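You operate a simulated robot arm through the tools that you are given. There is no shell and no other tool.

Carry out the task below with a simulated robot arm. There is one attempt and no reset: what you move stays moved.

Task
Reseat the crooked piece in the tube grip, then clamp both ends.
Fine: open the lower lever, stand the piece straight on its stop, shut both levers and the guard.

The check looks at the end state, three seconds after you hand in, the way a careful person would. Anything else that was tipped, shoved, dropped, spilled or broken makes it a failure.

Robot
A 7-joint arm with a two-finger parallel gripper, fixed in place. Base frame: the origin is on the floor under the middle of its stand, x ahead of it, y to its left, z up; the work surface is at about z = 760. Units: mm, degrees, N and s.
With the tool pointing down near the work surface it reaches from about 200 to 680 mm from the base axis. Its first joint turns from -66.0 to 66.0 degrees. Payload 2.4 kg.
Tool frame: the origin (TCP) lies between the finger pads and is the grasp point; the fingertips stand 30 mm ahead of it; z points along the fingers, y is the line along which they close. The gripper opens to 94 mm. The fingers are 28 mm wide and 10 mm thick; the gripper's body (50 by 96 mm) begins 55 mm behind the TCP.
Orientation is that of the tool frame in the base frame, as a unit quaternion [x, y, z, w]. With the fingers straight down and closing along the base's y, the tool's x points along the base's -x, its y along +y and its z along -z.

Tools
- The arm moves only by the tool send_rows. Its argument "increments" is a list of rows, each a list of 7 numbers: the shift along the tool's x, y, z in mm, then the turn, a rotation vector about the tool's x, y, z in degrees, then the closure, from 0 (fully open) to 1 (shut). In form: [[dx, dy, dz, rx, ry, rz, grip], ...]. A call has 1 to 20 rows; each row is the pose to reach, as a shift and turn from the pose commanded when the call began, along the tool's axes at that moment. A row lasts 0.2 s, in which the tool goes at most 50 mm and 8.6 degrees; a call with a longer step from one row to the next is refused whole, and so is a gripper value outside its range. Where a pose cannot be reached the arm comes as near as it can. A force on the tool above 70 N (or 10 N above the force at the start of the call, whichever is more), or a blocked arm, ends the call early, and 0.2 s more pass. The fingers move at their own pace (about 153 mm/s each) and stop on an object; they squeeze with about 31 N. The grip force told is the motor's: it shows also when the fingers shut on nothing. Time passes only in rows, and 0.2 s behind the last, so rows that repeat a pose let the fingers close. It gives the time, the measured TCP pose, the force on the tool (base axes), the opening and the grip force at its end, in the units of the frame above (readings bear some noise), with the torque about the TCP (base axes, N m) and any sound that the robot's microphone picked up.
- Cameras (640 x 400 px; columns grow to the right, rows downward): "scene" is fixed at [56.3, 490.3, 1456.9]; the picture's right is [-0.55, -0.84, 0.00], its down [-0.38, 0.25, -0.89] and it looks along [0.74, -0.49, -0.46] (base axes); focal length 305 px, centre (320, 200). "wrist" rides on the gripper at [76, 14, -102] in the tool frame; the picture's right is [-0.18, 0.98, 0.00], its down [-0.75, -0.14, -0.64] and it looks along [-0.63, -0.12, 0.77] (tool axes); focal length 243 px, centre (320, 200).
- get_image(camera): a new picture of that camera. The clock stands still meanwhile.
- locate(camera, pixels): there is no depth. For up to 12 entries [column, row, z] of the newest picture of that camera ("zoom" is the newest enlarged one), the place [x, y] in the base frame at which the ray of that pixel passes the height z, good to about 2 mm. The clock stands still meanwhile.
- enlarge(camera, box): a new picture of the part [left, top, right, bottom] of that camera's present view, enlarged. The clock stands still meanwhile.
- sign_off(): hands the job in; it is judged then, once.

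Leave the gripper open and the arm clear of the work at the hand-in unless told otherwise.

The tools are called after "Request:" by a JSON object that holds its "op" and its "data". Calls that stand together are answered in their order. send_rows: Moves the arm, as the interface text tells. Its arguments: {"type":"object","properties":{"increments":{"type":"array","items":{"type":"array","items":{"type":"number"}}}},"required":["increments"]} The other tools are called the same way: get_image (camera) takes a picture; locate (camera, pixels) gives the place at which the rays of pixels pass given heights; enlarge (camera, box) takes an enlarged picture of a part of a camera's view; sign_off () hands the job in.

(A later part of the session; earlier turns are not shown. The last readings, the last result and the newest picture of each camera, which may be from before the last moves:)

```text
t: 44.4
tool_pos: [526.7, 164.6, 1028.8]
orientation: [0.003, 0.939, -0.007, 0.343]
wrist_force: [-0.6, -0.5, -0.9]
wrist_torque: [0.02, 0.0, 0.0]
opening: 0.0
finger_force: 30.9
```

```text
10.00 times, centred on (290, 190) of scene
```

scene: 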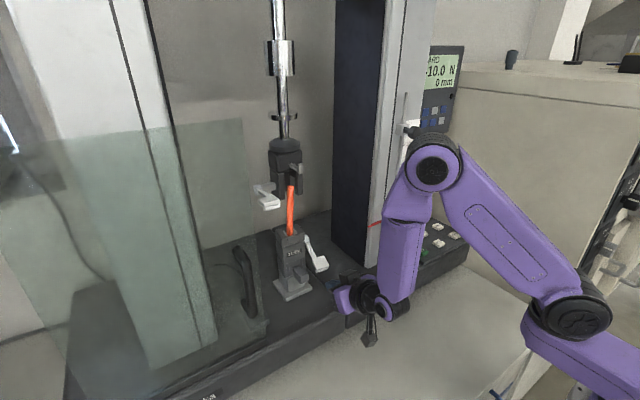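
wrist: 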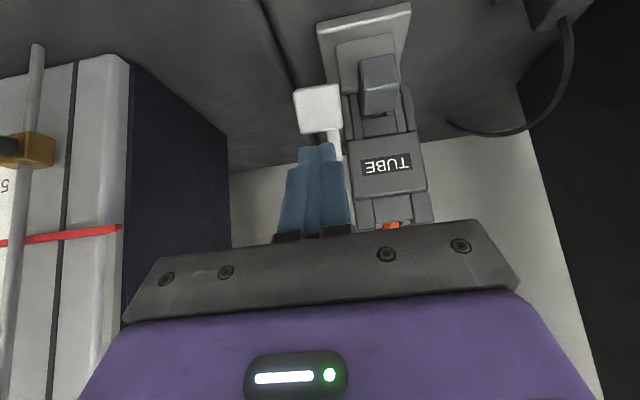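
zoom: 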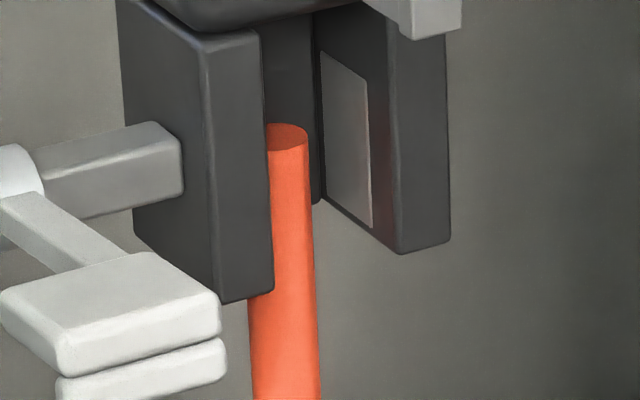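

The grip's upper body seems to have rocked a little (its top moved ~3 mm left in the scene view), with the tube still looking vertical here. I'll go back to the same vantage (400, 203, 1250, tilt −40°) to compare the same pixels from the front.

Request:
{"op": "send_rows", "data": {"increments": [[-5, 7, -35, 0, 0, 0, 0.6], [-10, 14, -80, 0, 0, 0, 0.2], [-20, 21, -120, 0, 0, 0, 0], [-30, 28, -165, 0, 0, 0, 0], [-40, 35, -210, 0, 0, 0, 0], [-45.2, 38.4, -250.9, 0, 0, 0, 0], [-45.2, 38.4, -250.9, 0, 0, 0, 0], [-45.2, 38.4, -250.9, 0, 0, 0, 0]]}}

Request:
{"op": "enlarge", "data": {"camera": "wrist", "box": [310, 130, 370, 190]}}

Request:
{"op": "enlarge", "data": {"camera": "wrist", "box": [300, 40, 380, 110]}}

Request:
{"op": "enlarge", "data": {"camera": "wrist", "box": [260, 20, 420, 220]}}

```text
t: 46.2
tool_pos: [401.3, 209.1, 1248.4]
orientation: [0.002, 0.939, -0.006, 0.343]
wrist_force: [0.3, 0.1, -0.1]
wrist_torque: [0.02, 0.0, 0.01]
opening: 94.1
finger_force: 0.1
```

```text
6.67 times, centred on (340, 160) of wrist
```

zoom: 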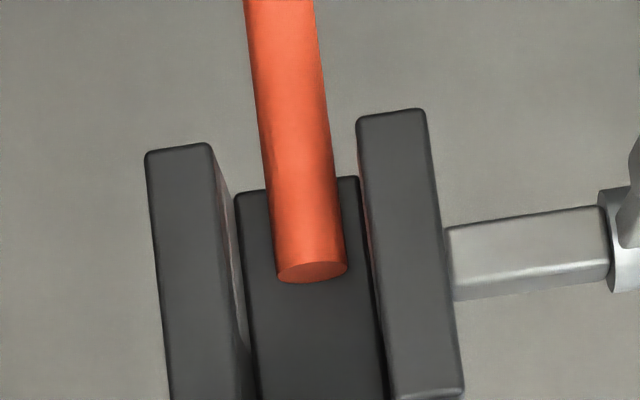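

```text
5.71 times, centred on (340, 75) of wrist
```

zoom: 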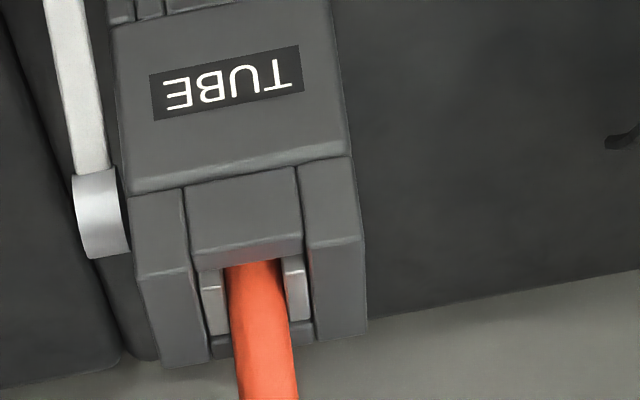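

```text
2.00 times, centred on (340, 120) of wrist
```

zoom: 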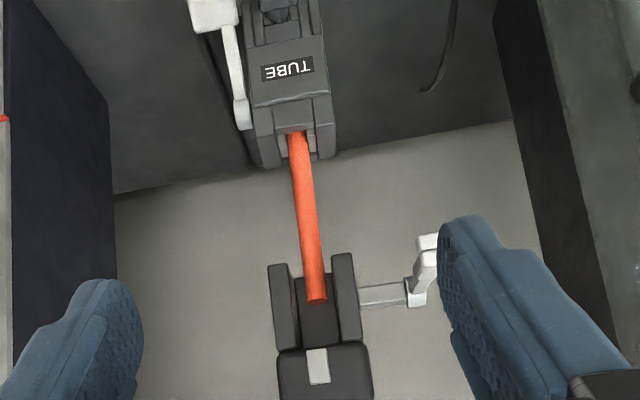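

The tube's line is unchanged from before (upright within ~0.5°), now clamped between the light inserts, and its top sits centred between the upper jaws. The lower lever is back at its shut angle. Next, the upper lever: I close the fingers for a free view and locate it precisely.

Request:
{"op": "send_rows", "data": {"increments": [[0, 0, 0, 0, 0, 0, 0.5], [0, 0, 0, 0, 0, 0, 1], [0, 0, 0, 0, 0, 0, 1]]}}

Request:
{"op": "enlarge", "data": {"camera": "wrist", "box": [310, 90, 430, 230]}}

Request:
{"op": "enlarge", "data": {"camera": "scene", "box": [240, 150, 310, 220]}}

Request:
{"op": "get_image", "data": {"camera": "wrist"}}

```text
t: 47.0
tool_pos: [401.8, 209.6, 1247.9]
orientation: [0.003, 0.939, -0.007, 0.343]
wrist_force: [0.8, 0.2, 0.1]
wrist_torque: [-0.01, 0.04, -0.01]
opening: 0.0
finger_force: 30.7
```

```text
2.86 times, centred on (370, 160) of wrist
```

zoom: 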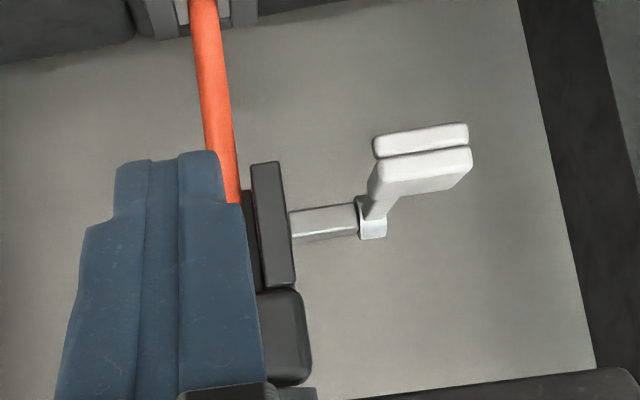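

```text
5.71 times, centred on (275, 185) of scene
```

zoom: 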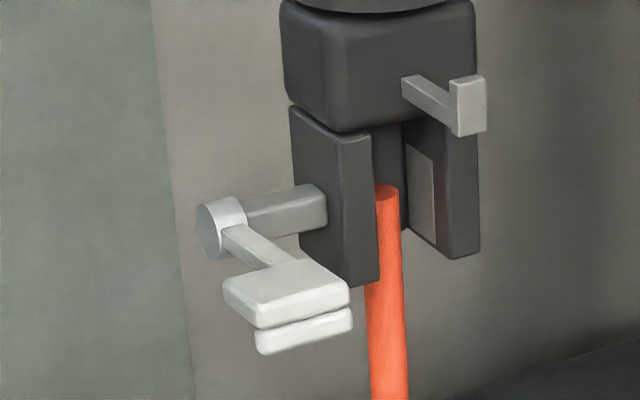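

```text
taken
```

wrist: 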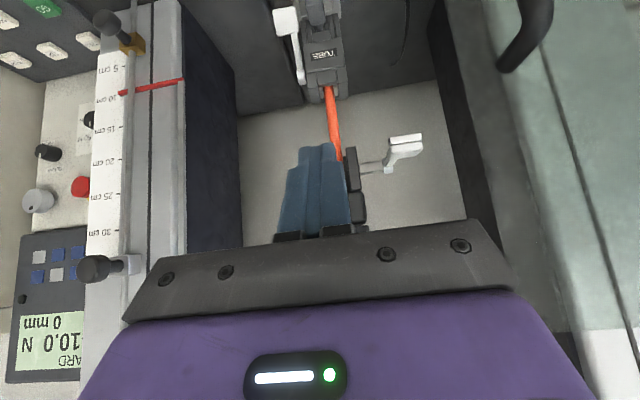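

Request:
{"op": "locate", "data": {"camera": "wrist", "pixels": [[390.3, 147.1, 1170], [390.3, 147.1, 1200], [421.7, 141.8, 1170], [421.7, 141.8, 1200], [387, 168, 1170], [387, 168, 1200]]}}

Request:
{"op": "locate", "data": {"camera": "scene", "pixels": [[280.3, 200.8, 1170], [280.3, 200.8, 1200], [264.8, 207.8, 1170], [264.8, 207.8, 1200], [258, 191, 1170], [258, 191, 1200], [258.4, 200.8, 1190], [270.6, 195.2, 1190]]}}

```text
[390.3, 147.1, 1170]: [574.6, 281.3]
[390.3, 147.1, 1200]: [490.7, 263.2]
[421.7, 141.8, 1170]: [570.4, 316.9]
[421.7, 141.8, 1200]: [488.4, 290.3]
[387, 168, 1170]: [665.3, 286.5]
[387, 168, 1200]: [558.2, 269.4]
```

```text
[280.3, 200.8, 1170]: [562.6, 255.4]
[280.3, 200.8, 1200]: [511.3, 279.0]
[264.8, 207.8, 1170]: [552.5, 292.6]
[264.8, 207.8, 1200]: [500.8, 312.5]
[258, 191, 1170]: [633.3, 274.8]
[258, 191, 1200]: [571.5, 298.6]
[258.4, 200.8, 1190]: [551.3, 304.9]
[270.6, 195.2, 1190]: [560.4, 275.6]
```

The upper pad lies at x 526–557, y 270–304, top z ≈ 1187, pivot ≈ (616, 281, 1180), the same open attitude as the lower lever had. The guard's edge is at about y 340, x 493, so I'll come in with a 20° yaw to keep the hand clear. First to (505, 283, 1245), fingers shut, above the pad.

Request:
{"op": "send_rows", "data": {"increments": [[-18, 15, 7.6, 0, -5, 0, 1], [-36.8, 30, 15.2, 0, -10, 0, 1], [-36.8, 30, 15.2, 0, -10, 0, 1], [-36.8, 30, 15.2, 0, -10, 0, 1]]}}

Request:
{"op": "send_rows", "data": {"increments": [[-7.5, 11, 15, -3.8, 0, -3.2, 1], [-15, 22, 30, -7.7, 0, -6.5, 1], [-23, 33, 45, -11.5, 0, -9.7, 1], [-30.3, 43, 59.4, -15.3, 0, -12.9, 1], [-30.3, 43, 59.4, -15.3, 0, -12.9, 1], [-30.3, 43, 59.4, -15.3, 0, -12.9, 1]]}}

Request:
{"op": "get_image", "data": {"camera": "wrist"}}

Request:
{"op": "get_image", "data": {"camera": "scene"}}

```text
t: 48.0
tool_pos: [437.9, 237.6, 1260.9]
orientation: [0.003, 0.906, -0.007, 0.424]
wrist_force: [0.7, 0.2, 1.0]
wrist_torque: [-0.05, 0.0, 0.0]
opening: 0.0
finger_force: 31.2
```

```text
t: 49.4
tool_pos: [505.2, 279.5, 1245.3]
orientation: [-0.155, 0.893, 0.066, 0.417]
wrist_force: [0.6, 0.6, 0.2]
wrist_torque: [0.0, 0.02, 0.0]
opening: 0.4
finger_force: 31.2
```

```text
taken
```

wrist: 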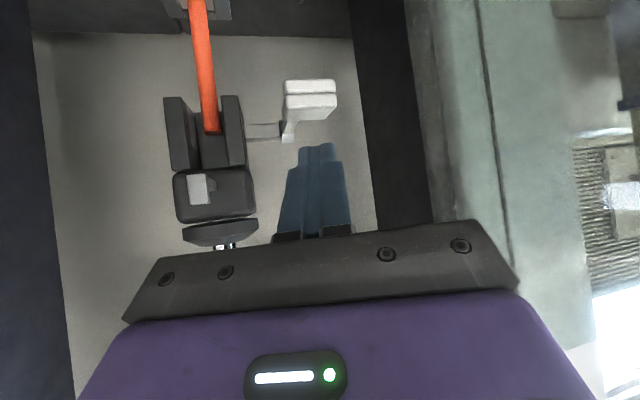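

```text
taken
```

scene: 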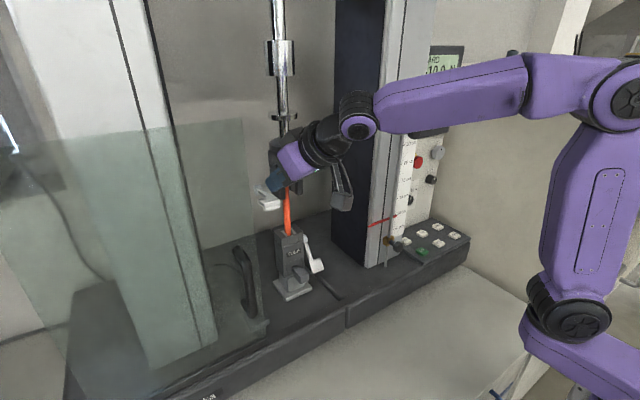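

In position above the pad, no contact. I descend to just touch the pad's top.

Request:
{"op": "send_rows", "data": {"increments": [[1.4, -3, 12, 0, 0, 0, 1], [2.8, -6, 24, 0, 0, 0, 1], [4.2, -8.9, 35.4, 0, 0, 0, 1], [4.2, -8.9, 35.4, 0, 0, 0, 1]]}}

Request:
{"op": "enlarge", "data": {"camera": "scene", "box": [230, 130, 350, 250]}}

Request:
{"op": "get_image", "data": {"camera": "wrist"}}

```text
t: 50.4
tool_pos: [531.1, 279.3, 1218.5]
orientation: [-0.156, 0.893, 0.067, 0.416]
wrist_force: [0.7, -0.8, 0.2]
wrist_torque: [-0.01, -0.01, 0.01]
opening: 0.1
finger_force: 30.6
```

```text
3.33 times, centred on (290, 190) of scene
```

zoom: 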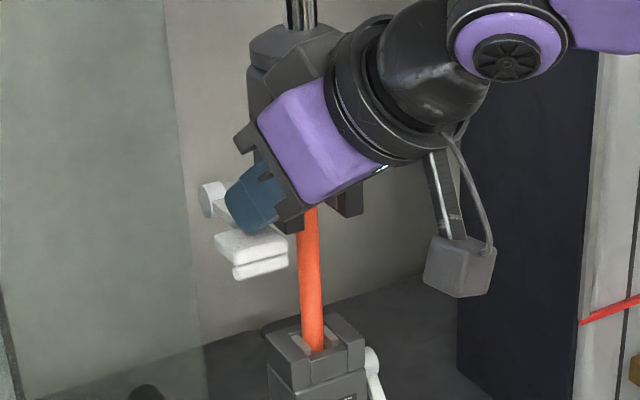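

```text
taken
```

wrist: 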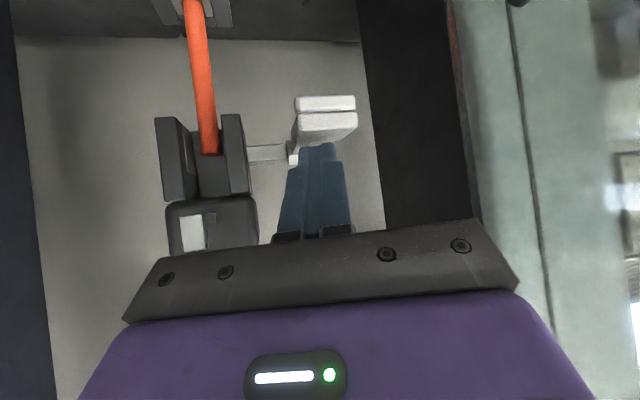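

Fingertips are just over the pad. Now a gentle 12 mm push down to test whether the lever turns that way.

Request:
{"op": "send_rows", "data": {"increments": [[3, 0, 2.6, 0, 0, 0, 1], [6, 0, 5.1, 0, 0, 0, 1], [9.2, 0, 7.7, 0, 0, 0, 1], [9.2, 0, 7.7, 0, 0, 0, 1]]}}

Request:
{"op": "enlarge", "data": {"camera": "scene", "box": [230, 130, 350, 250]}}

```text
t: 51.4
tool_pos: [530.1, 279.1, 1205.6]
orientation: [-0.155, 0.894, 0.066, 0.416]
wrist_force: [-0.6, -0.3, -0.1]
wrist_torque: [0.03, 0.02, 0.0]
opening: 0.0
finger_force: 30.3
```

```text
3.33 times, centred on (290, 190) of scene
```

zoom: 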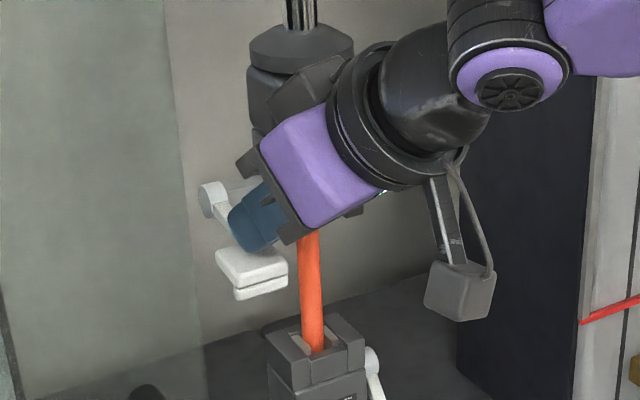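

The pad moved down with no force, so this lever also shuts downward. I'll continue along its arc to about 40°.

Request:
{"op": "send_rows", "data": {"increments": [[6, -0.5, 7, 0, 0, 0, 1], [12, -1, 13.7, 0, 0, 0, 1], [15, -1.8, 19, 0, 0, 0, 1], [18.1, -2.6, 24.4, 0, 0, 0, 1], [20.2, -3.8, 30, 0, 0, 0, 1], [22.2, -4.9, 36, 0, 0, 0, 1], [22.2, -4.9, 36, 0, 0, 0, 1]]}}

Request:
{"op": "enlarge", "data": {"camera": "scene", "box": [230, 130, 350, 250]}}

Request:
{"op": "get_image", "data": {"camera": "wrist"}}

```text
t: 53.0
tool_pos: [544.7, 279.7, 1167.6]
orientation: [-0.156, 0.893, 0.066, 0.417]
wrist_force: [0.2, -1.4, -0.2]
wrist_torque: [0.01, -0.02, -0.02]
opening: 0.1
finger_force: 30.7
```

```text
3.33 times, centred on (290, 190) of scene
```

zoom: 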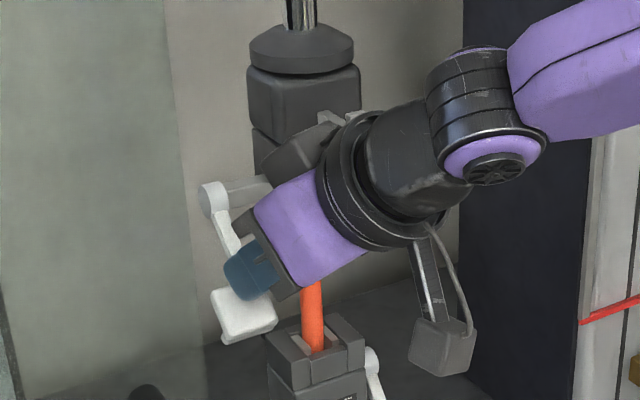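

```text
taken
```

wrist: 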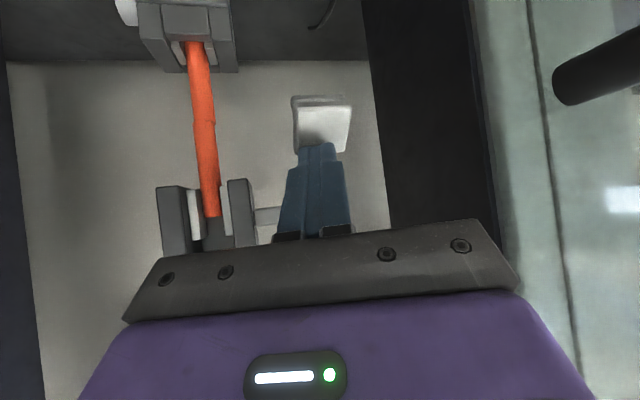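

Still no force. The upper inserts are approaching the tube. I'll look closely before the final part.

Request:
{"op": "enlarge", "data": {"camera": "wrist", "box": [130, 0, 290, 130]}}

Request:
{"op": "enlarge", "data": {"camera": "wrist", "box": [140, 150, 280, 260]}}

```text
3.08 times, centred on (210, 65) of wrist
```

zoom: 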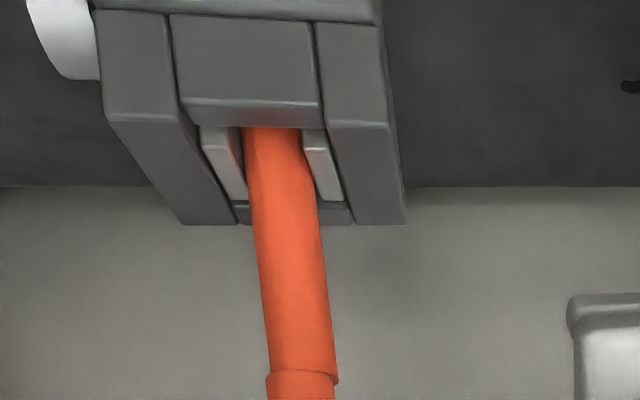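

```text
3.64 times, centred on (210, 205) of wrist
```

zoom: 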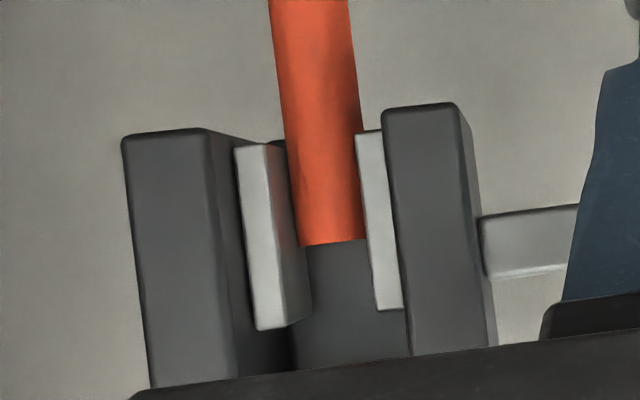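

There seems to be a faint line across the tube at zoom (300, 375). I'll enlarge it to see whether it's a shadow or a step.

Request:
{"op": "enlarge", "data": {"camera": "wrist", "box": [180, 90, 230, 150]}}

Request:
{"op": "enlarge", "data": {"camera": "scene", "box": [270, 195, 310, 245]}}

```text
6.67 times, centred on (205, 120) of wrist
```

zoom: 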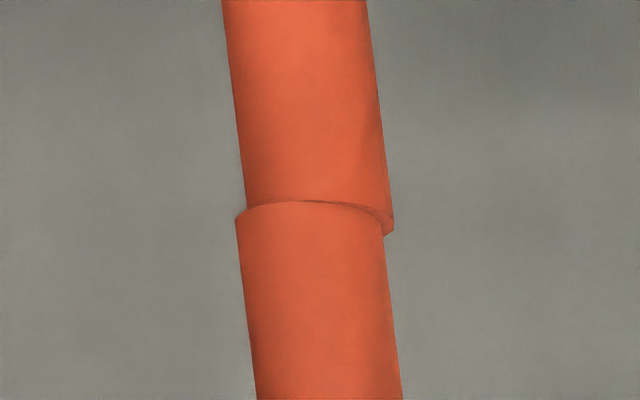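

```text
8.00 times, centred on (290, 220) of scene
```

zoom: 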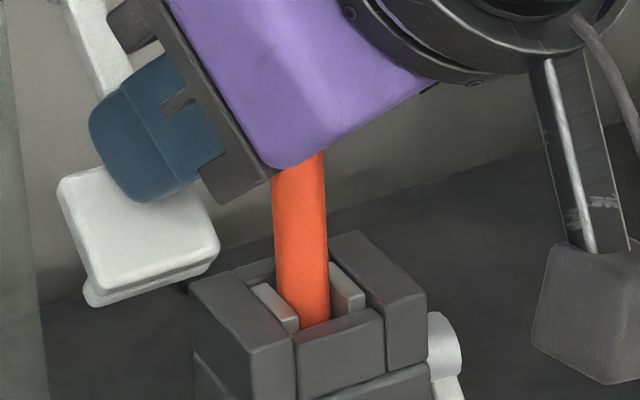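

The upper half of the tube is shifted about 1.4 mm sideways from the lower half: a sideways load between the two grips. Before closing further I'll check the load display and get a better view.

Request:
{"op": "enlarge", "data": {"camera": "scene", "box": [405, 35, 475, 125]}}

Request:
{"op": "enlarge", "data": {"camera": "scene", "box": [265, 255, 325, 305]}}

Request:
{"op": "enlarge", "data": {"camera": "wrist", "box": [170, 30, 250, 250]}}

```text
4.44 times, centred on (440, 80) of scene
```

zoom: 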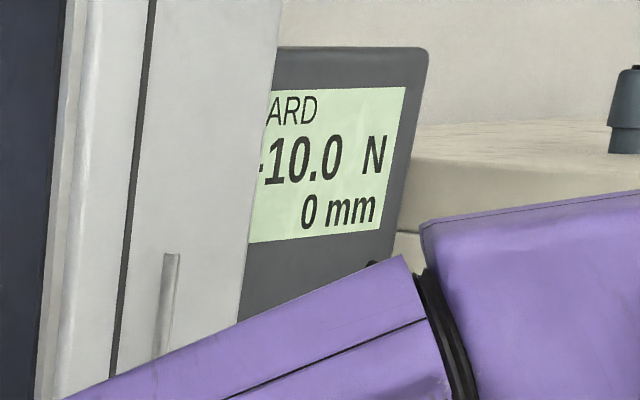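

```text
8.00 times, centred on (295, 280) of scene
```

zoom: 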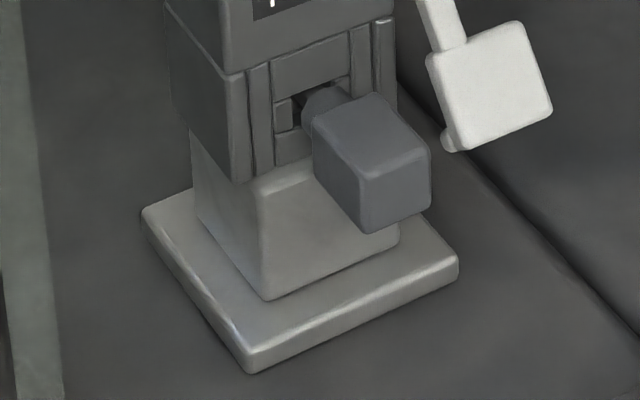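

```text
1.82 times, centred on (210, 140) of wrist
```

zoom: 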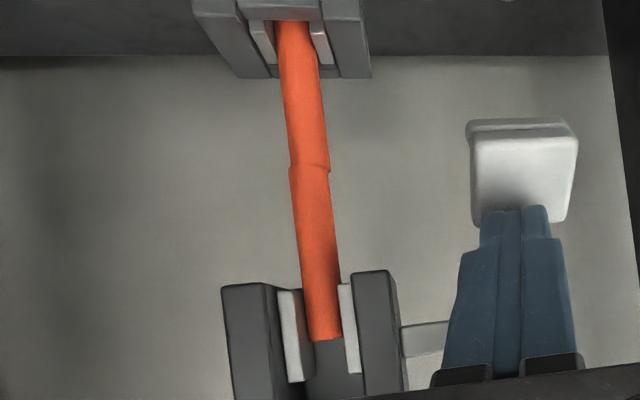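

The display is unchanged, so no help there. The lower grip body was nudged ~2 mm toward +y by my push, so the upper jaws are shearing the piece slightly. I'll reopen the upper lever before going further: retreat, go around in front and below the pad.

Request:
{"op": "send_rows", "data": {"increments": [[0, 0, -30, 0, 0, 0, 1], [0, 0, -60, 0, 0, 0, 1], [28.6, 2, -53, 0, -6.25, 0, 1], [57.2, 4, -46, 0, -12.5, 0, 1], [85.8, 6, -39, 0, -18.75, 0, 1], [114.4, 8.1, -32.1, 0, -25, 0, 1], [114.4, 8.1, -32.1, 0, -25, 0, 1], [114.4, 8.1, -32.1, 0, -25, 0, 1]]}}

Request:
{"op": "get_image", "data": {"camera": "wrist"}}

Request:
{"op": "get_image", "data": {"camera": "scene"}}

Request:
{"op": "enlarge", "data": {"camera": "scene", "box": [250, 160, 330, 250]}}

```text
t: 54.8
tool_pos: [449.2, 252.8, 1101.6]
orientation: [-0.136, 0.781, 0.098, 0.601]
wrist_force: [-0.4, 0.1, 0.5]
wrist_torque: [0.01, -0.03, 0.02]
opening: 0.0
finger_force: 31.6
```

```text
taken
```

wrist: 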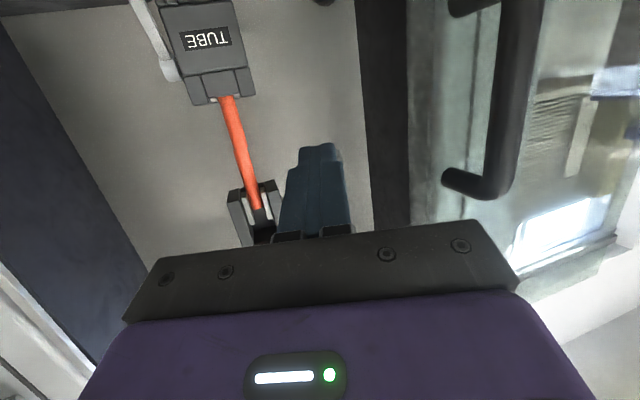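

```text
taken
```

scene: 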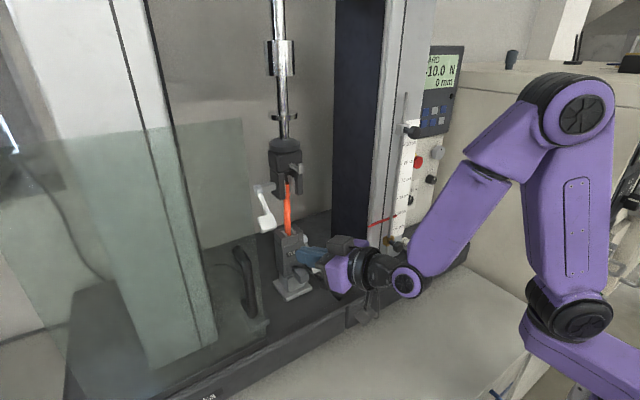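

```text
4.44 times, centred on (290, 205) of scene
```

zoom: 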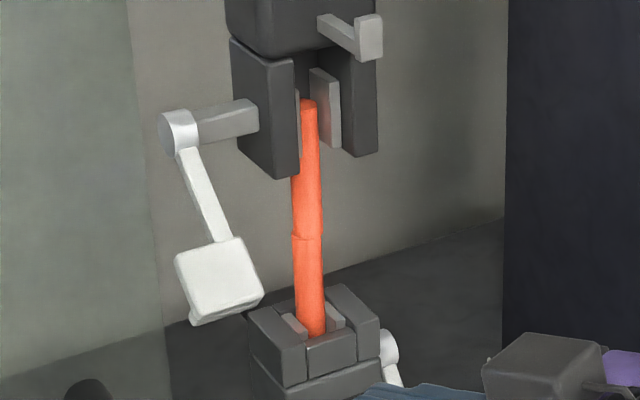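

The upper lever now hangs at a steep angle, apparently nearly shut. I'll look closely at the tube's seam and the upper jaws from here.

Request:
{"op": "enlarge", "data": {"camera": "wrist", "box": [200, 80, 300, 240]}}

Request:
{"op": "enlarge", "data": {"camera": "wrist", "box": [215, 120, 275, 180]}}

Request:
{"op": "enlarge", "data": {"camera": "scene", "box": [275, 185, 305, 225]}}

```text
2.50 times, centred on (250, 160) of wrist
```

zoom: 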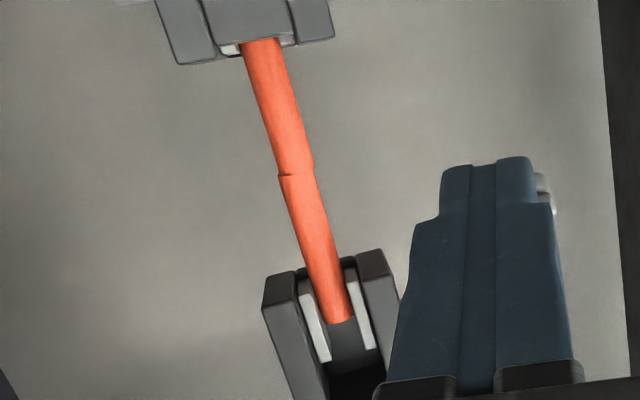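

```text
6.67 times, centred on (245, 150) of wrist
```

zoom: 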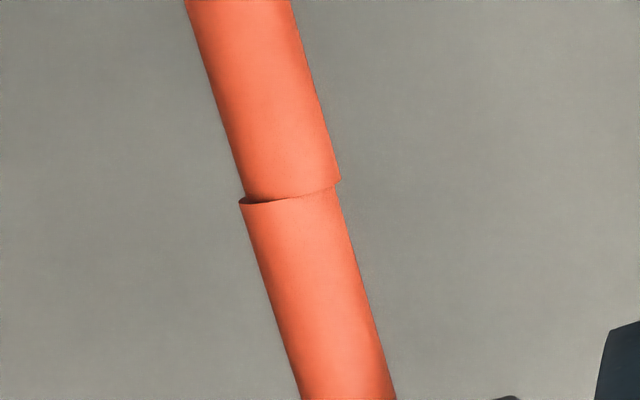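

```text
10.00 times, centred on (290, 205) of scene
```

zoom: 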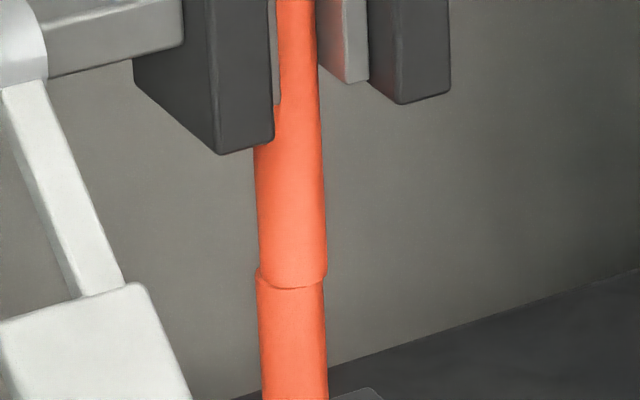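

With the upper jaws closed on it, the tube leans about 2° to the right (−y): the lower grip sits ~2–3 mm too far to +y (I pushed it there). I'll go back to the front vantage to measure this properly and judge the upper lever's angle.

Request:
{"op": "send_rows", "data": {"increments": [[-17.4, -1.4, -11.6, 0, 7, 0, 1], [-34.8, -2.8, -23.2, 0, 14, 0, 1], [-52.2, -4.2, -34.7, 0, 21, 0, 1], [-69.6, -5.6, -46.3, 0, 28, 0, 1], [-87, -7, -57.9, 0, 35, 0, 1], [-87, -7, -57.9, 0, 35, 0, 1]]}}

Request:
{"op": "send_rows", "data": {"increments": [[-3.5, -6, -18, 4.3, 0, 5.1, 1], [-7, -12, -36, 8.6, 0, 10.2, 1], [-10.4, -17.9, -54, 12.9, 0, 15.3, 1], [-10.4, -17.9, -54, 12.9, 0, 15.3, 1], [-10.4, -17.9, -54, 12.9, 0, 15.3, 1]]}}

Request:
{"op": "get_image", "data": {"camera": "wrist"}}

Request:
{"op": "enlarge", "data": {"camera": "wrist", "box": [290, 60, 390, 220]}}

Request:
{"op": "enlarge", "data": {"camera": "scene", "box": [245, 165, 315, 245]}}

```text
t: 56.2
tool_pos: [421.3, 235.3, 1201.0]
orientation: [-0.16, 0.926, 0.052, 0.337]
wrist_force: [1.6, -0.1, -0.7]
wrist_torque: [0.0, -0.02, -0.03]
opening: 0.3
finger_force: 31.1
out of reach, approached as far as the arm can: row 3
```

```text
t: 57.4
tool_pos: [401.1, 210.5, 1247.1]
orientation: [0.003, 0.939, -0.007, 0.343]
wrist_force: [0.3, -0.3, -0.4]
wrist_torque: [-0.01, 0.0, 0.01]
opening: 0.0
finger_force: 31.1
```

```text
taken
```

wrist: 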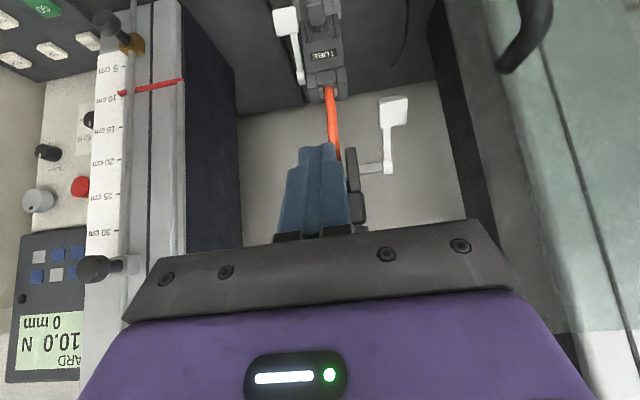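

```text
2.50 times, centred on (340, 140) of wrist
```

zoom: 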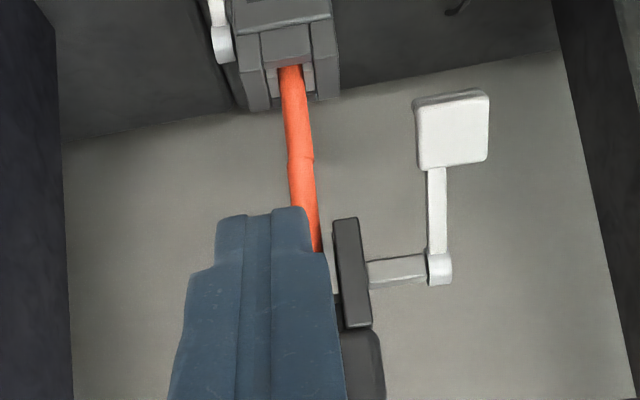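

```text
5.00 times, centred on (280, 205) of scene
```

zoom: 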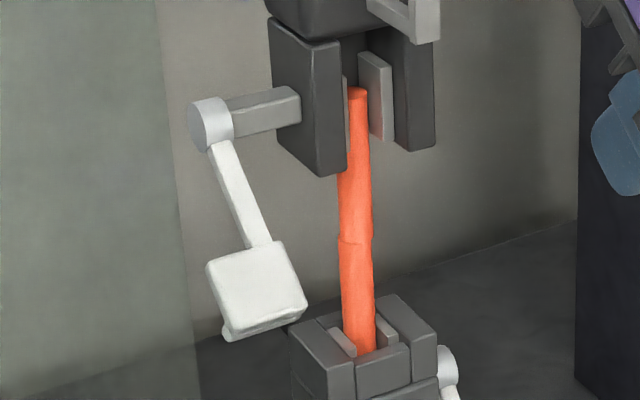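

I'll open the fingers to uncover the tube in this view.

Request:
{"op": "send_rows", "data": {"increments": [[0, 0, 0, 0, 0, 0, 0.5], [0, 0, 0, 0, 0, 0, 0], [0, 0, 0, 0, 0, 0, 0]]}}

Request:
{"op": "enlarge", "data": {"camera": "wrist", "box": [290, 60, 390, 220]}}

Request:
{"op": "enlarge", "data": {"camera": "wrist", "box": [310, 130, 370, 190]}}

Request:
{"op": "enlarge", "data": {"camera": "wrist", "box": [300, 70, 370, 140]}}

Request:
{"op": "locate", "data": {"camera": "wrist", "pixels": [[392, 115, 1110], [392, 115, 1140], [387, 167, 1180]]}}

Request:
{"op": "locate", "data": {"camera": "scene", "pixels": [[267.2, 222, 1110], [267.2, 222, 1140], [257.8, 190.5, 1180]]}}

```text
t: 58.2
tool_pos: [400.7, 210.1, 1248.0]
orientation: [0.003, 0.939, -0.007, 0.343]
wrist_force: [0.3, 0.2, -0.4]
wrist_torque: [0.01, 0.01, 0.0]
opening: 94.0
finger_force: 0.0
```

```text
2.50 times, centred on (340, 140) of wrist
```

zoom: 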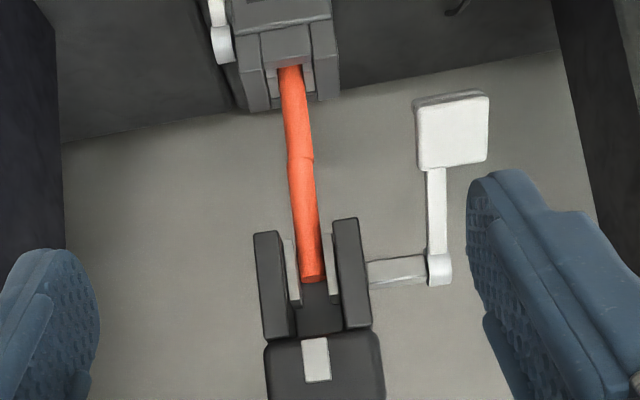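

```text
6.67 times, centred on (340, 160) of wrist
```

zoom: 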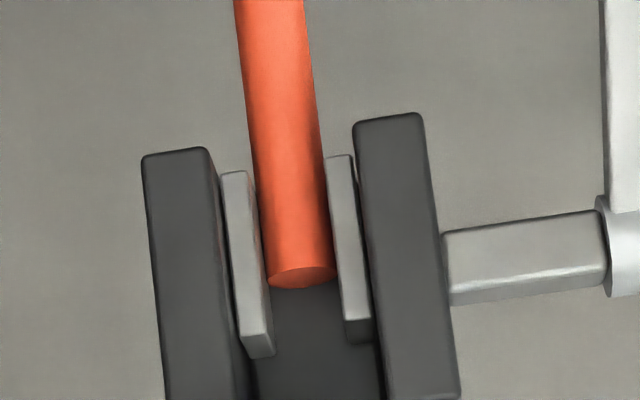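

```text
5.71 times, centred on (335, 105) of wrist
```

zoom: 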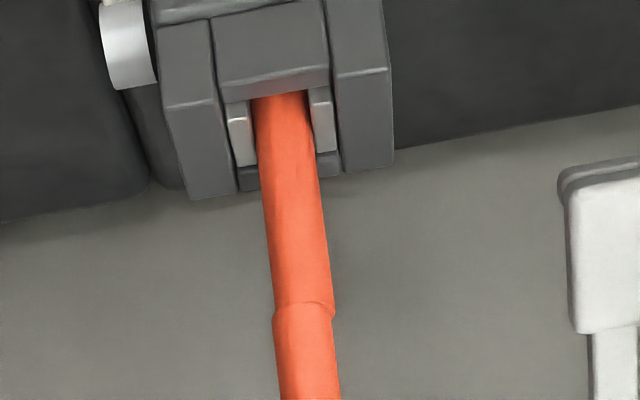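

```text
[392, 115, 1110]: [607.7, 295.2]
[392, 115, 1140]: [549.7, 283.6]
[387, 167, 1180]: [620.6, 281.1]
```

```text
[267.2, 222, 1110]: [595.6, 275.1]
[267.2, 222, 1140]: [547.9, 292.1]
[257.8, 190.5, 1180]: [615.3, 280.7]
```

The upper lever is at ~43°, the inserts just touch, and the tube bends slightly (lower half ~1.7° to −y). I want to nudge the lower grip body ~2 mm toward −y. First I'll measure its +y side face.

Request:
{"op": "enlarge", "data": {"camera": "scene", "box": [265, 215, 325, 265]}}

Request:
{"op": "locate", "data": {"camera": "zoom", "pixels": [[150, 128, 1050], [211, 190, 1050], [386, 130, 1050], [345, 155, 1050], [218, 262, 1030], [393, 205, 1030], [303, 75, 1050]]}}

```text
8.00 times, centred on (295, 240) of scene
```

zoom: 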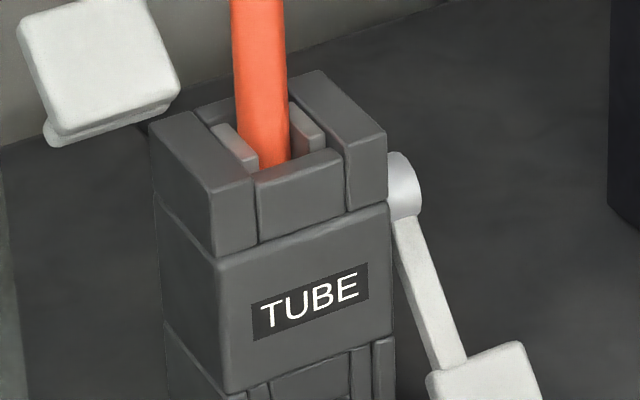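

```text
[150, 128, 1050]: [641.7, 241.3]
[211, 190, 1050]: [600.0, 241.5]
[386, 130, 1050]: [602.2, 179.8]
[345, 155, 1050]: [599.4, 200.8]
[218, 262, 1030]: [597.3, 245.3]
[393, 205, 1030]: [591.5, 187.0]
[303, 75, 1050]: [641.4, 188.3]
```

Request:
{"op": "get_image", "data": {"camera": "wrist"}}

Request:
{"op": "locate", "data": {"camera": "wrist", "pixels": [[313.2, 153.7, 1156], [323.2, 152.1, 1156], [344.8, 148.3, 1156], [355.3, 146.8, 1156], [337.4, 172, 1176], [328.5, 86.5, 1050], [312.5, 87.5, 1050], [345.5, 82, 1050], [307, 106, 1050], [346.5, 100, 1050]]}}

Request:
{"op": "locate", "data": {"camera": "scene", "pixels": [[280, 200.5, 1156], [285.2, 199.3, 1156], [298, 195.3, 1156], [303, 194.2, 1156], [288, 184.5, 1176]]}}

```text
taken
```

wrist: 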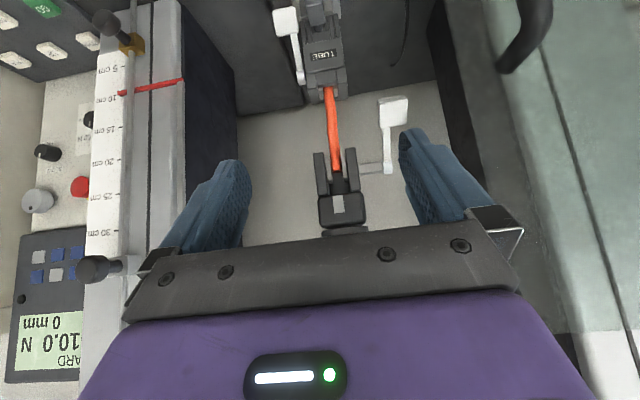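

```text
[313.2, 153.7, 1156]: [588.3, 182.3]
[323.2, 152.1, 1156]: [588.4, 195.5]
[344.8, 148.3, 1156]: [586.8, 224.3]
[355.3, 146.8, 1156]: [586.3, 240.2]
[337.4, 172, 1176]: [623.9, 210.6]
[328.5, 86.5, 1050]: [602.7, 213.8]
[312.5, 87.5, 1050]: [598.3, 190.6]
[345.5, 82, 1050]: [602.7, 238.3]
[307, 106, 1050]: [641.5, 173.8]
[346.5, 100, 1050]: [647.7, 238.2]
```

```text
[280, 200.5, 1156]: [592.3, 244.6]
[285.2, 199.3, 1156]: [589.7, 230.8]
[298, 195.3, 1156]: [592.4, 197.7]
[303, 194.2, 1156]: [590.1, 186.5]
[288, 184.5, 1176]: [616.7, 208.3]
```

Both grips are centred near y ≈ 211–212, with the lower about 1–2 mm to +y. I'll first finish shutting the upper lever (pushing far out on its handle so that little force is needed), then correct any remaining lean. Moving back above the upper handle with fingers shut.

Request:
{"op": "send_rows", "data": {"increments": [[-18, 15, 7.6, 0, -5, 0, 0.5], [-36.8, 30, 15.2, 0, -10, 0, 1], [-36.8, 30, 15.2, 0, -10, 0, 1], [-36.8, 30, 15.2, 0, -10, 0, 1]]}}

Request:
{"op": "send_rows", "data": {"increments": [[-7.5, 11, 15, -3.8, 0, -3.2, 1], [-15, 22, 30, -7.7, 0, -6.5, 1], [-23, 33, 45, -11.5, 0, -9.7, 1], [-30.3, 43, 59.4, -15.3, 0, -12.9, 1], [-30.3, 43, 59.4, -15.3, 0, -12.9, 1], [-30.3, 43, 59.4, -15.3, 0, -12.9, 1]]}}

Request:
{"op": "send_rows", "data": {"increments": [[11, -3, 17, 0, 0, 0, 1], [22, -6, 35, 0, 0, 0, 1], [33, -9, 53, 0, 0, 0, 1], [44.3, -12.4, 70.2, 0, 0, 0, 1], [44.3, -12.4, 70.2, 0, 0, 0, 1], [44.3, -12.4, 70.2, 0, 0, 0, 1]]}}

Request:
{"op": "get_image", "data": {"camera": "wrist"}}

Request:
{"op": "enlarge", "data": {"camera": "scene", "box": [240, 150, 340, 250]}}

```text
t: 59.2
tool_pos: [439.0, 240.1, 1258.7]
orientation: [0.001, 0.906, -0.007, 0.424]
wrist_force: [0.7, -0.3, -0.9]
wrist_torque: [0.0, 0.0, 0.03]
opening: 0.1
finger_force: 31.2
```

```text
t: 60.6
tool_pos: [504.1, 281.7, 1243.5]
orientation: [-0.156, 0.893, 0.066, 0.417]
wrist_force: [0.4, 0.7, 0.3]
wrist_torque: [0.01, 0.0, -0.05]
opening: 0.0
finger_force: 31.1
```

```text
t: 62.0
tool_pos: [532.8, 277.5, 1166.2]
orientation: [-0.155, 0.893, 0.065, 0.417]
wrist_force: [-0.5, 0.5, -0.5]
wrist_torque: [0.02, 0.02, 0.01]
opening: 0.2
finger_force: 30.9
```

```text
taken
```

wrist: 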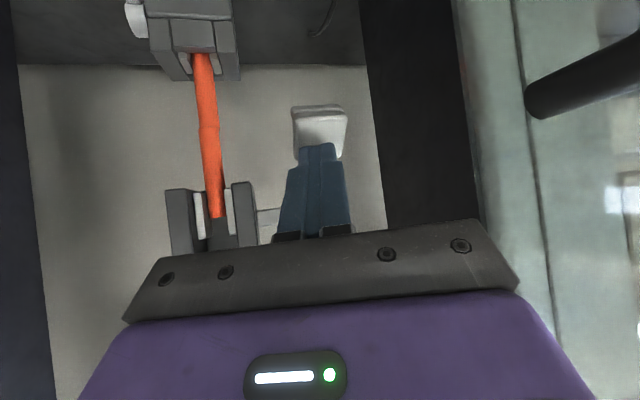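

```text
4.00 times, centred on (290, 200) of scene
```

zoom: 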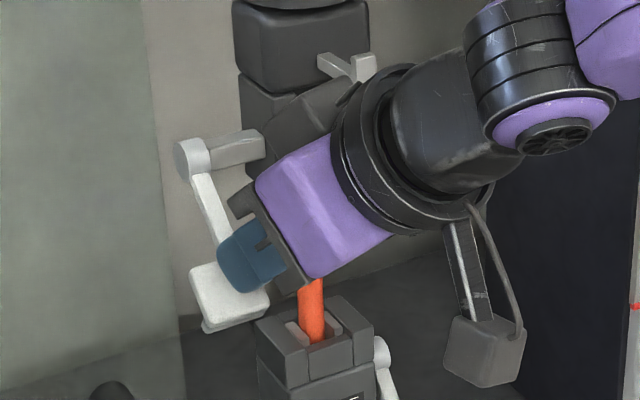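

Fingertips are just in front of the handle's face. Pushing in small steps to about 50°.

Request:
{"op": "send_rows", "data": {"increments": [[0.3, -1.5, 6, 0, 0, 0, 1], [0.65, -3, 11.2, 0, 0, 0, 1], [1.1, -3.6, 14, 0, 0, 0, 1], [1.5, -4.2, 16.5, 0, 0, 0, 1], [1.8, -4.8, 18.5, 0, 0, 0, 1], [2, -5.3, 20.5, 0, 0, 0, 1], [2, -5.3, 20.5, 0, 0, 0, 1]]}}

Request:
{"op": "get_image", "data": {"camera": "wrist"}}

Request:
{"op": "enlarge", "data": {"camera": "scene", "box": [240, 150, 340, 250]}}

```text
t: 63.6
tool_pos: [547.4, 278.9, 1151.4]
orientation: [-0.155, 0.893, 0.066, 0.418]
wrist_force: [-21.6, -8.3, 18.1]
wrist_torque: [-0.29, 0.17, -0.23]
opening: 0.0
finger_force: 31.7
```

```text
taken
```

wrist: 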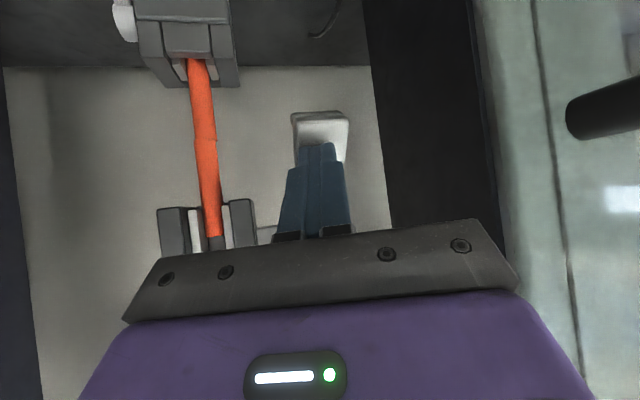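

```text
4.00 times, centred on (290, 200) of scene
```

zoom: 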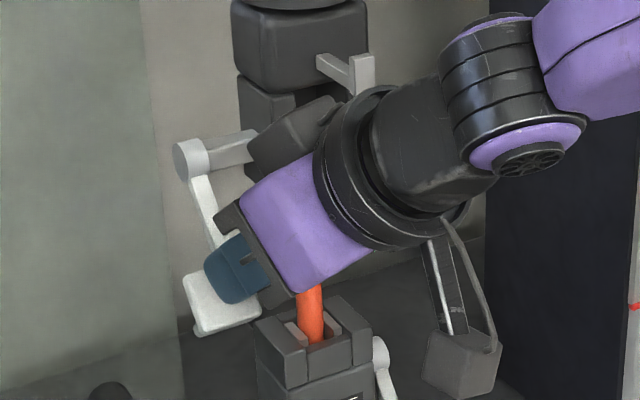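

About 29 N now at the handle, so either clamping or at the stop. One more millimetre and a half to find out.

Request:
{"op": "send_rows", "data": {"increments": [[0.1, -0.2, 0.8, 0, 0, 0, 1], [0.15, -0.4, 1.5, 0, 0, 0, 1], [0.15, -0.4, 1.5, 0, 0, 0, 1]]}}

```text
t: 64.4
tool_pos: [548.3, 279.6, 1151.4]
orientation: [-0.156, 0.892, 0.068, 0.419]
wrist_force: [-27.5, -7.3, 26.0]
wrist_torque: [-0.18, 0.08, -0.19]
opening: 0.4
finger_force: 30.7
```

Force rose to ~38 N for 1.5 mm, so it is against something stiff. I'll back off and inspect lever and tube from the front vantage again.

Request:
{"op": "send_rows", "data": {"increments": [[0, 0, -15, 0, 0, 0, 1], [0, 0, -40, 0, 0, 0, 1], [-40, 0, -60, 0, 0, 0, 1], [-80, 0, -80, 0, 0, 0, 1], [-80, 0, -80, 0, 0, 0, 1]]}}

Request:
{"op": "enlarge", "data": {"camera": "scene", "box": [245, 165, 315, 245]}}

Request:
{"op": "get_image", "data": {"camera": "wrist"}}

```text
t: 65.6
tool_pos: [540.4, 275.7, 1261.7]
orientation: [-0.155, 0.893, 0.064, 0.417]
wrist_force: [0.2, 0.1, 0.4]
wrist_torque: [-0.01, 0.01, 0.01]
opening: 0.0
finger_force: 31.1
```

```text
5.00 times, centred on (280, 205) of scene
```

zoom: 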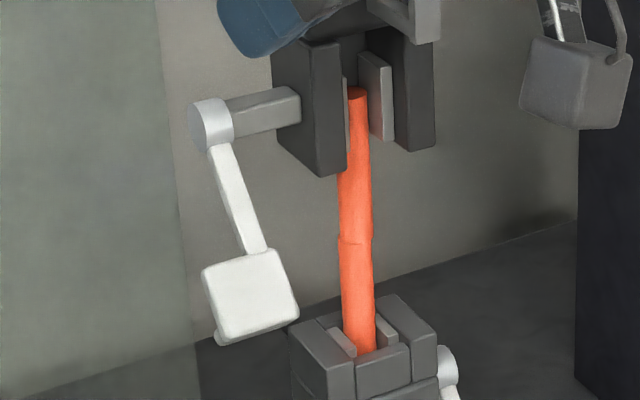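

```text
taken
```

wrist: 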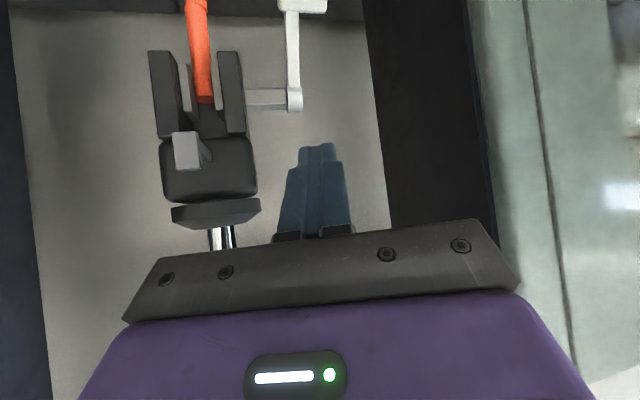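

The upper lever is now at ~52.6°, same as the lower one shut. Back to the front vantage with fingers open to measure the tube.

Request:
{"op": "send_rows", "data": {"increments": [[20, -2.6, -23, 3.8, 0, 3.2, 1], [40, -5.2, -46, 7.7, 0, 6.5, 1], [60, -7.7, -69, 11.5, 0, 9.7, 0.5], [79.2, -10.3, -91.3, 15.3, 0, 12.9, 0], [79.2, -10.3, -91.3, 15.3, 0, 12.9, 0], [79.2, -10.3, -91.3, 15.3, 0, 12.9, 0]]}}

Request:
{"op": "send_rows", "data": {"increments": [[14, -7.5, -7, 0, 5, 0, 0], [27.8, -15, -14.5, 0, 10, 0, 0], [27.8, -15, -14.5, 0, 10, 0, 0], [27.8, -15, -14.5, 0, 10, 0, 0]]}}

Request:
{"op": "enlarge", "data": {"camera": "wrist", "box": [290, 60, 390, 220]}}

Request:
{"op": "enlarge", "data": {"camera": "wrist", "box": [310, 130, 370, 190]}}

Request:
{"op": "enlarge", "data": {"camera": "wrist", "box": [300, 70, 370, 140]}}

Request:
{"op": "enlarge", "data": {"camera": "scene", "box": [270, 180, 310, 240]}}

```text
t: 67.0
tool_pos: [429.4, 226.1, 1257.1]
orientation: [0.001, 0.905, -0.006, 0.425]
wrist_force: [-0.2, -0.3, 0.0]
wrist_torque: [0.02, 0.01, 0.0]
opening: 94.0
finger_force: 0.0
```

```text
t: 68.0
tool_pos: [399.7, 211.7, 1246.6]
orientation: [0.003, 0.939, -0.008, 0.343]
wrist_force: [-0.6, 0.9, 0.7]
wrist_torque: [0.0, -0.01, 0.0]
opening: 94.2
finger_force: 0.0
```

```text
2.50 times, centred on (340, 140) of wrist
```

zoom: 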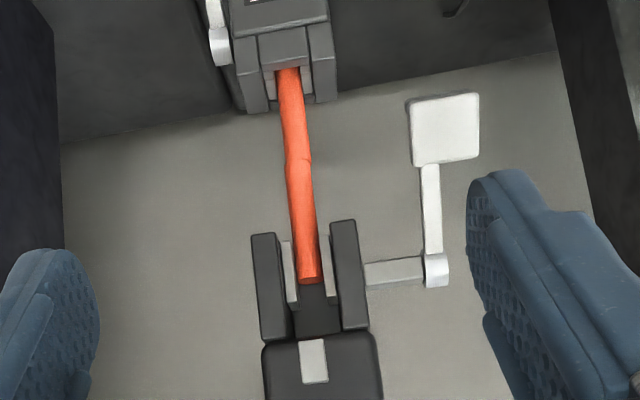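

```text
6.67 times, centred on (340, 160) of wrist
```

zoom: 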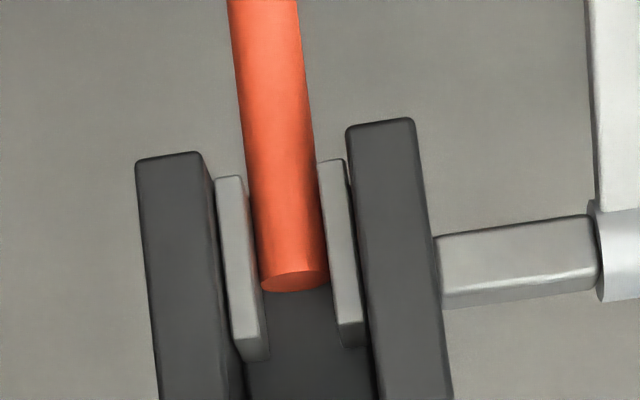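

```text
5.71 times, centred on (335, 105) of wrist
```

zoom: 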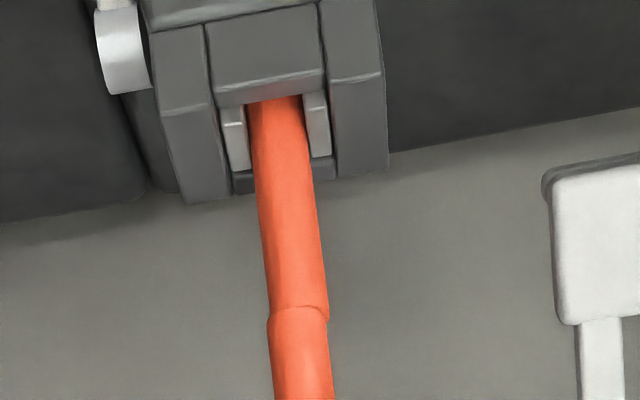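

```text
6.67 times, centred on (290, 210) of scene
```

zoom: 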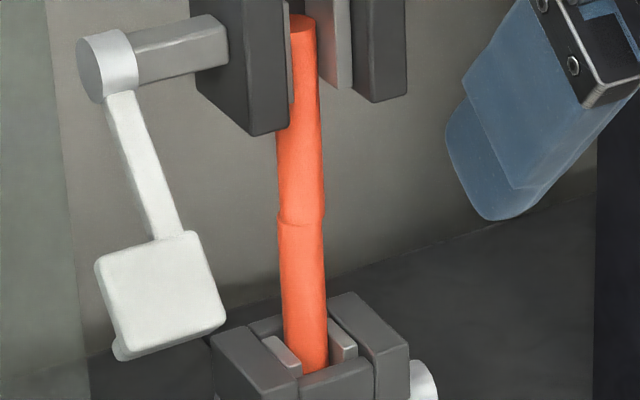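

Now the tube is straighter in y (about 0.7°). I'll measure its lean toward/away from me with tighter zooms in the scene camera.

Request:
{"op": "enlarge", "data": {"camera": "scene", "box": [275, 178, 305, 208]}}

Request:
{"op": "enlarge", "data": {"camera": "scene", "box": [275, 210, 305, 240]}}

```text
13.33 times, centred on (290, 193) of scene
```

zoom: 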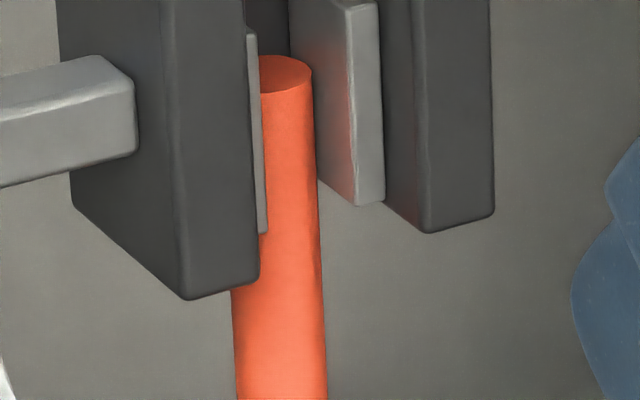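

```text
13.33 times, centred on (290, 225) of scene
```

zoom: 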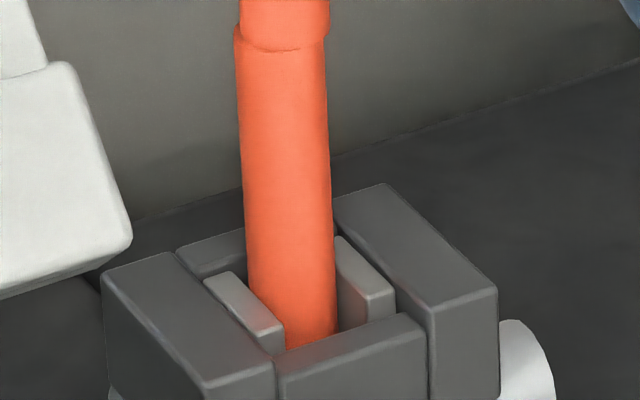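

Both halves of the tube are upright within about half a degree now and both levers are shut. Next is the guard. I'll move the hand to look at the guard's handle from the front: TCP (340, 330, 1143), tilt −50°.

Request:
{"op": "send_rows", "data": {"increments": [[23, 24, 8, 0, -2, 0, 0], [46, 48, 16, 0, -4, 0, 0], [69, 72, 25, 0, -6, 0, 0], [92, 96, 33, 0, -8, 0, 0], [112.8, 118, 41.1, 0, -10, 0, 0], [112.8, 118, 41.1, 0, -10, 0, 0], [112.8, 118, 41.1, 0, -10, 0, 0]]}}

Request:
{"op": "get_image", "data": {"camera": "wrist"}}

Request:
{"op": "get_image", "data": {"camera": "scene"}}

```text
t: 69.6
tool_pos: [343.5, 329.8, 1143.4]
orientation: [0.003, 0.906, -0.008, 0.424]
wrist_force: [-0.5, -0.4, 0.4]
wrist_torque: [0.01, -0.01, 0.01]
opening: 94.3
finger_force: 0.0
```

```text
taken
```

wrist: 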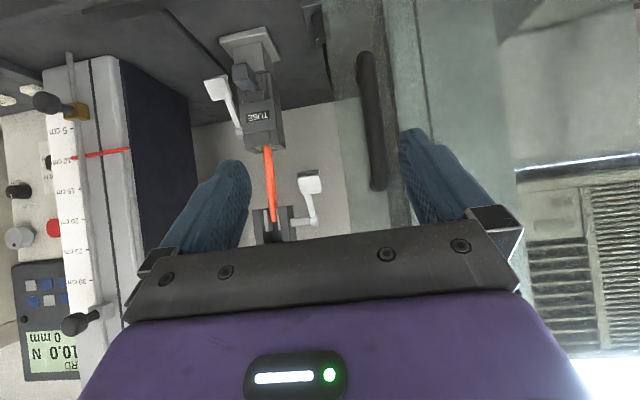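

```text
taken
```

scene: 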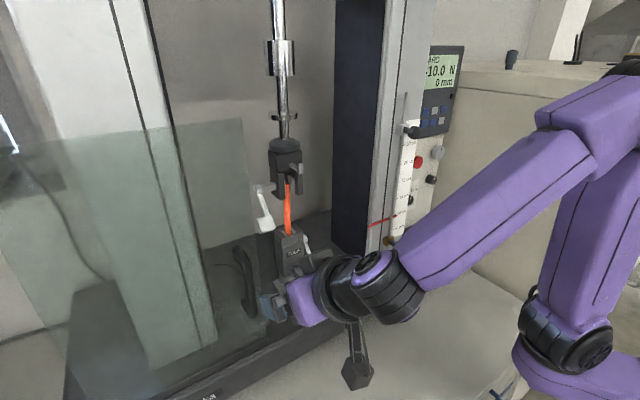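

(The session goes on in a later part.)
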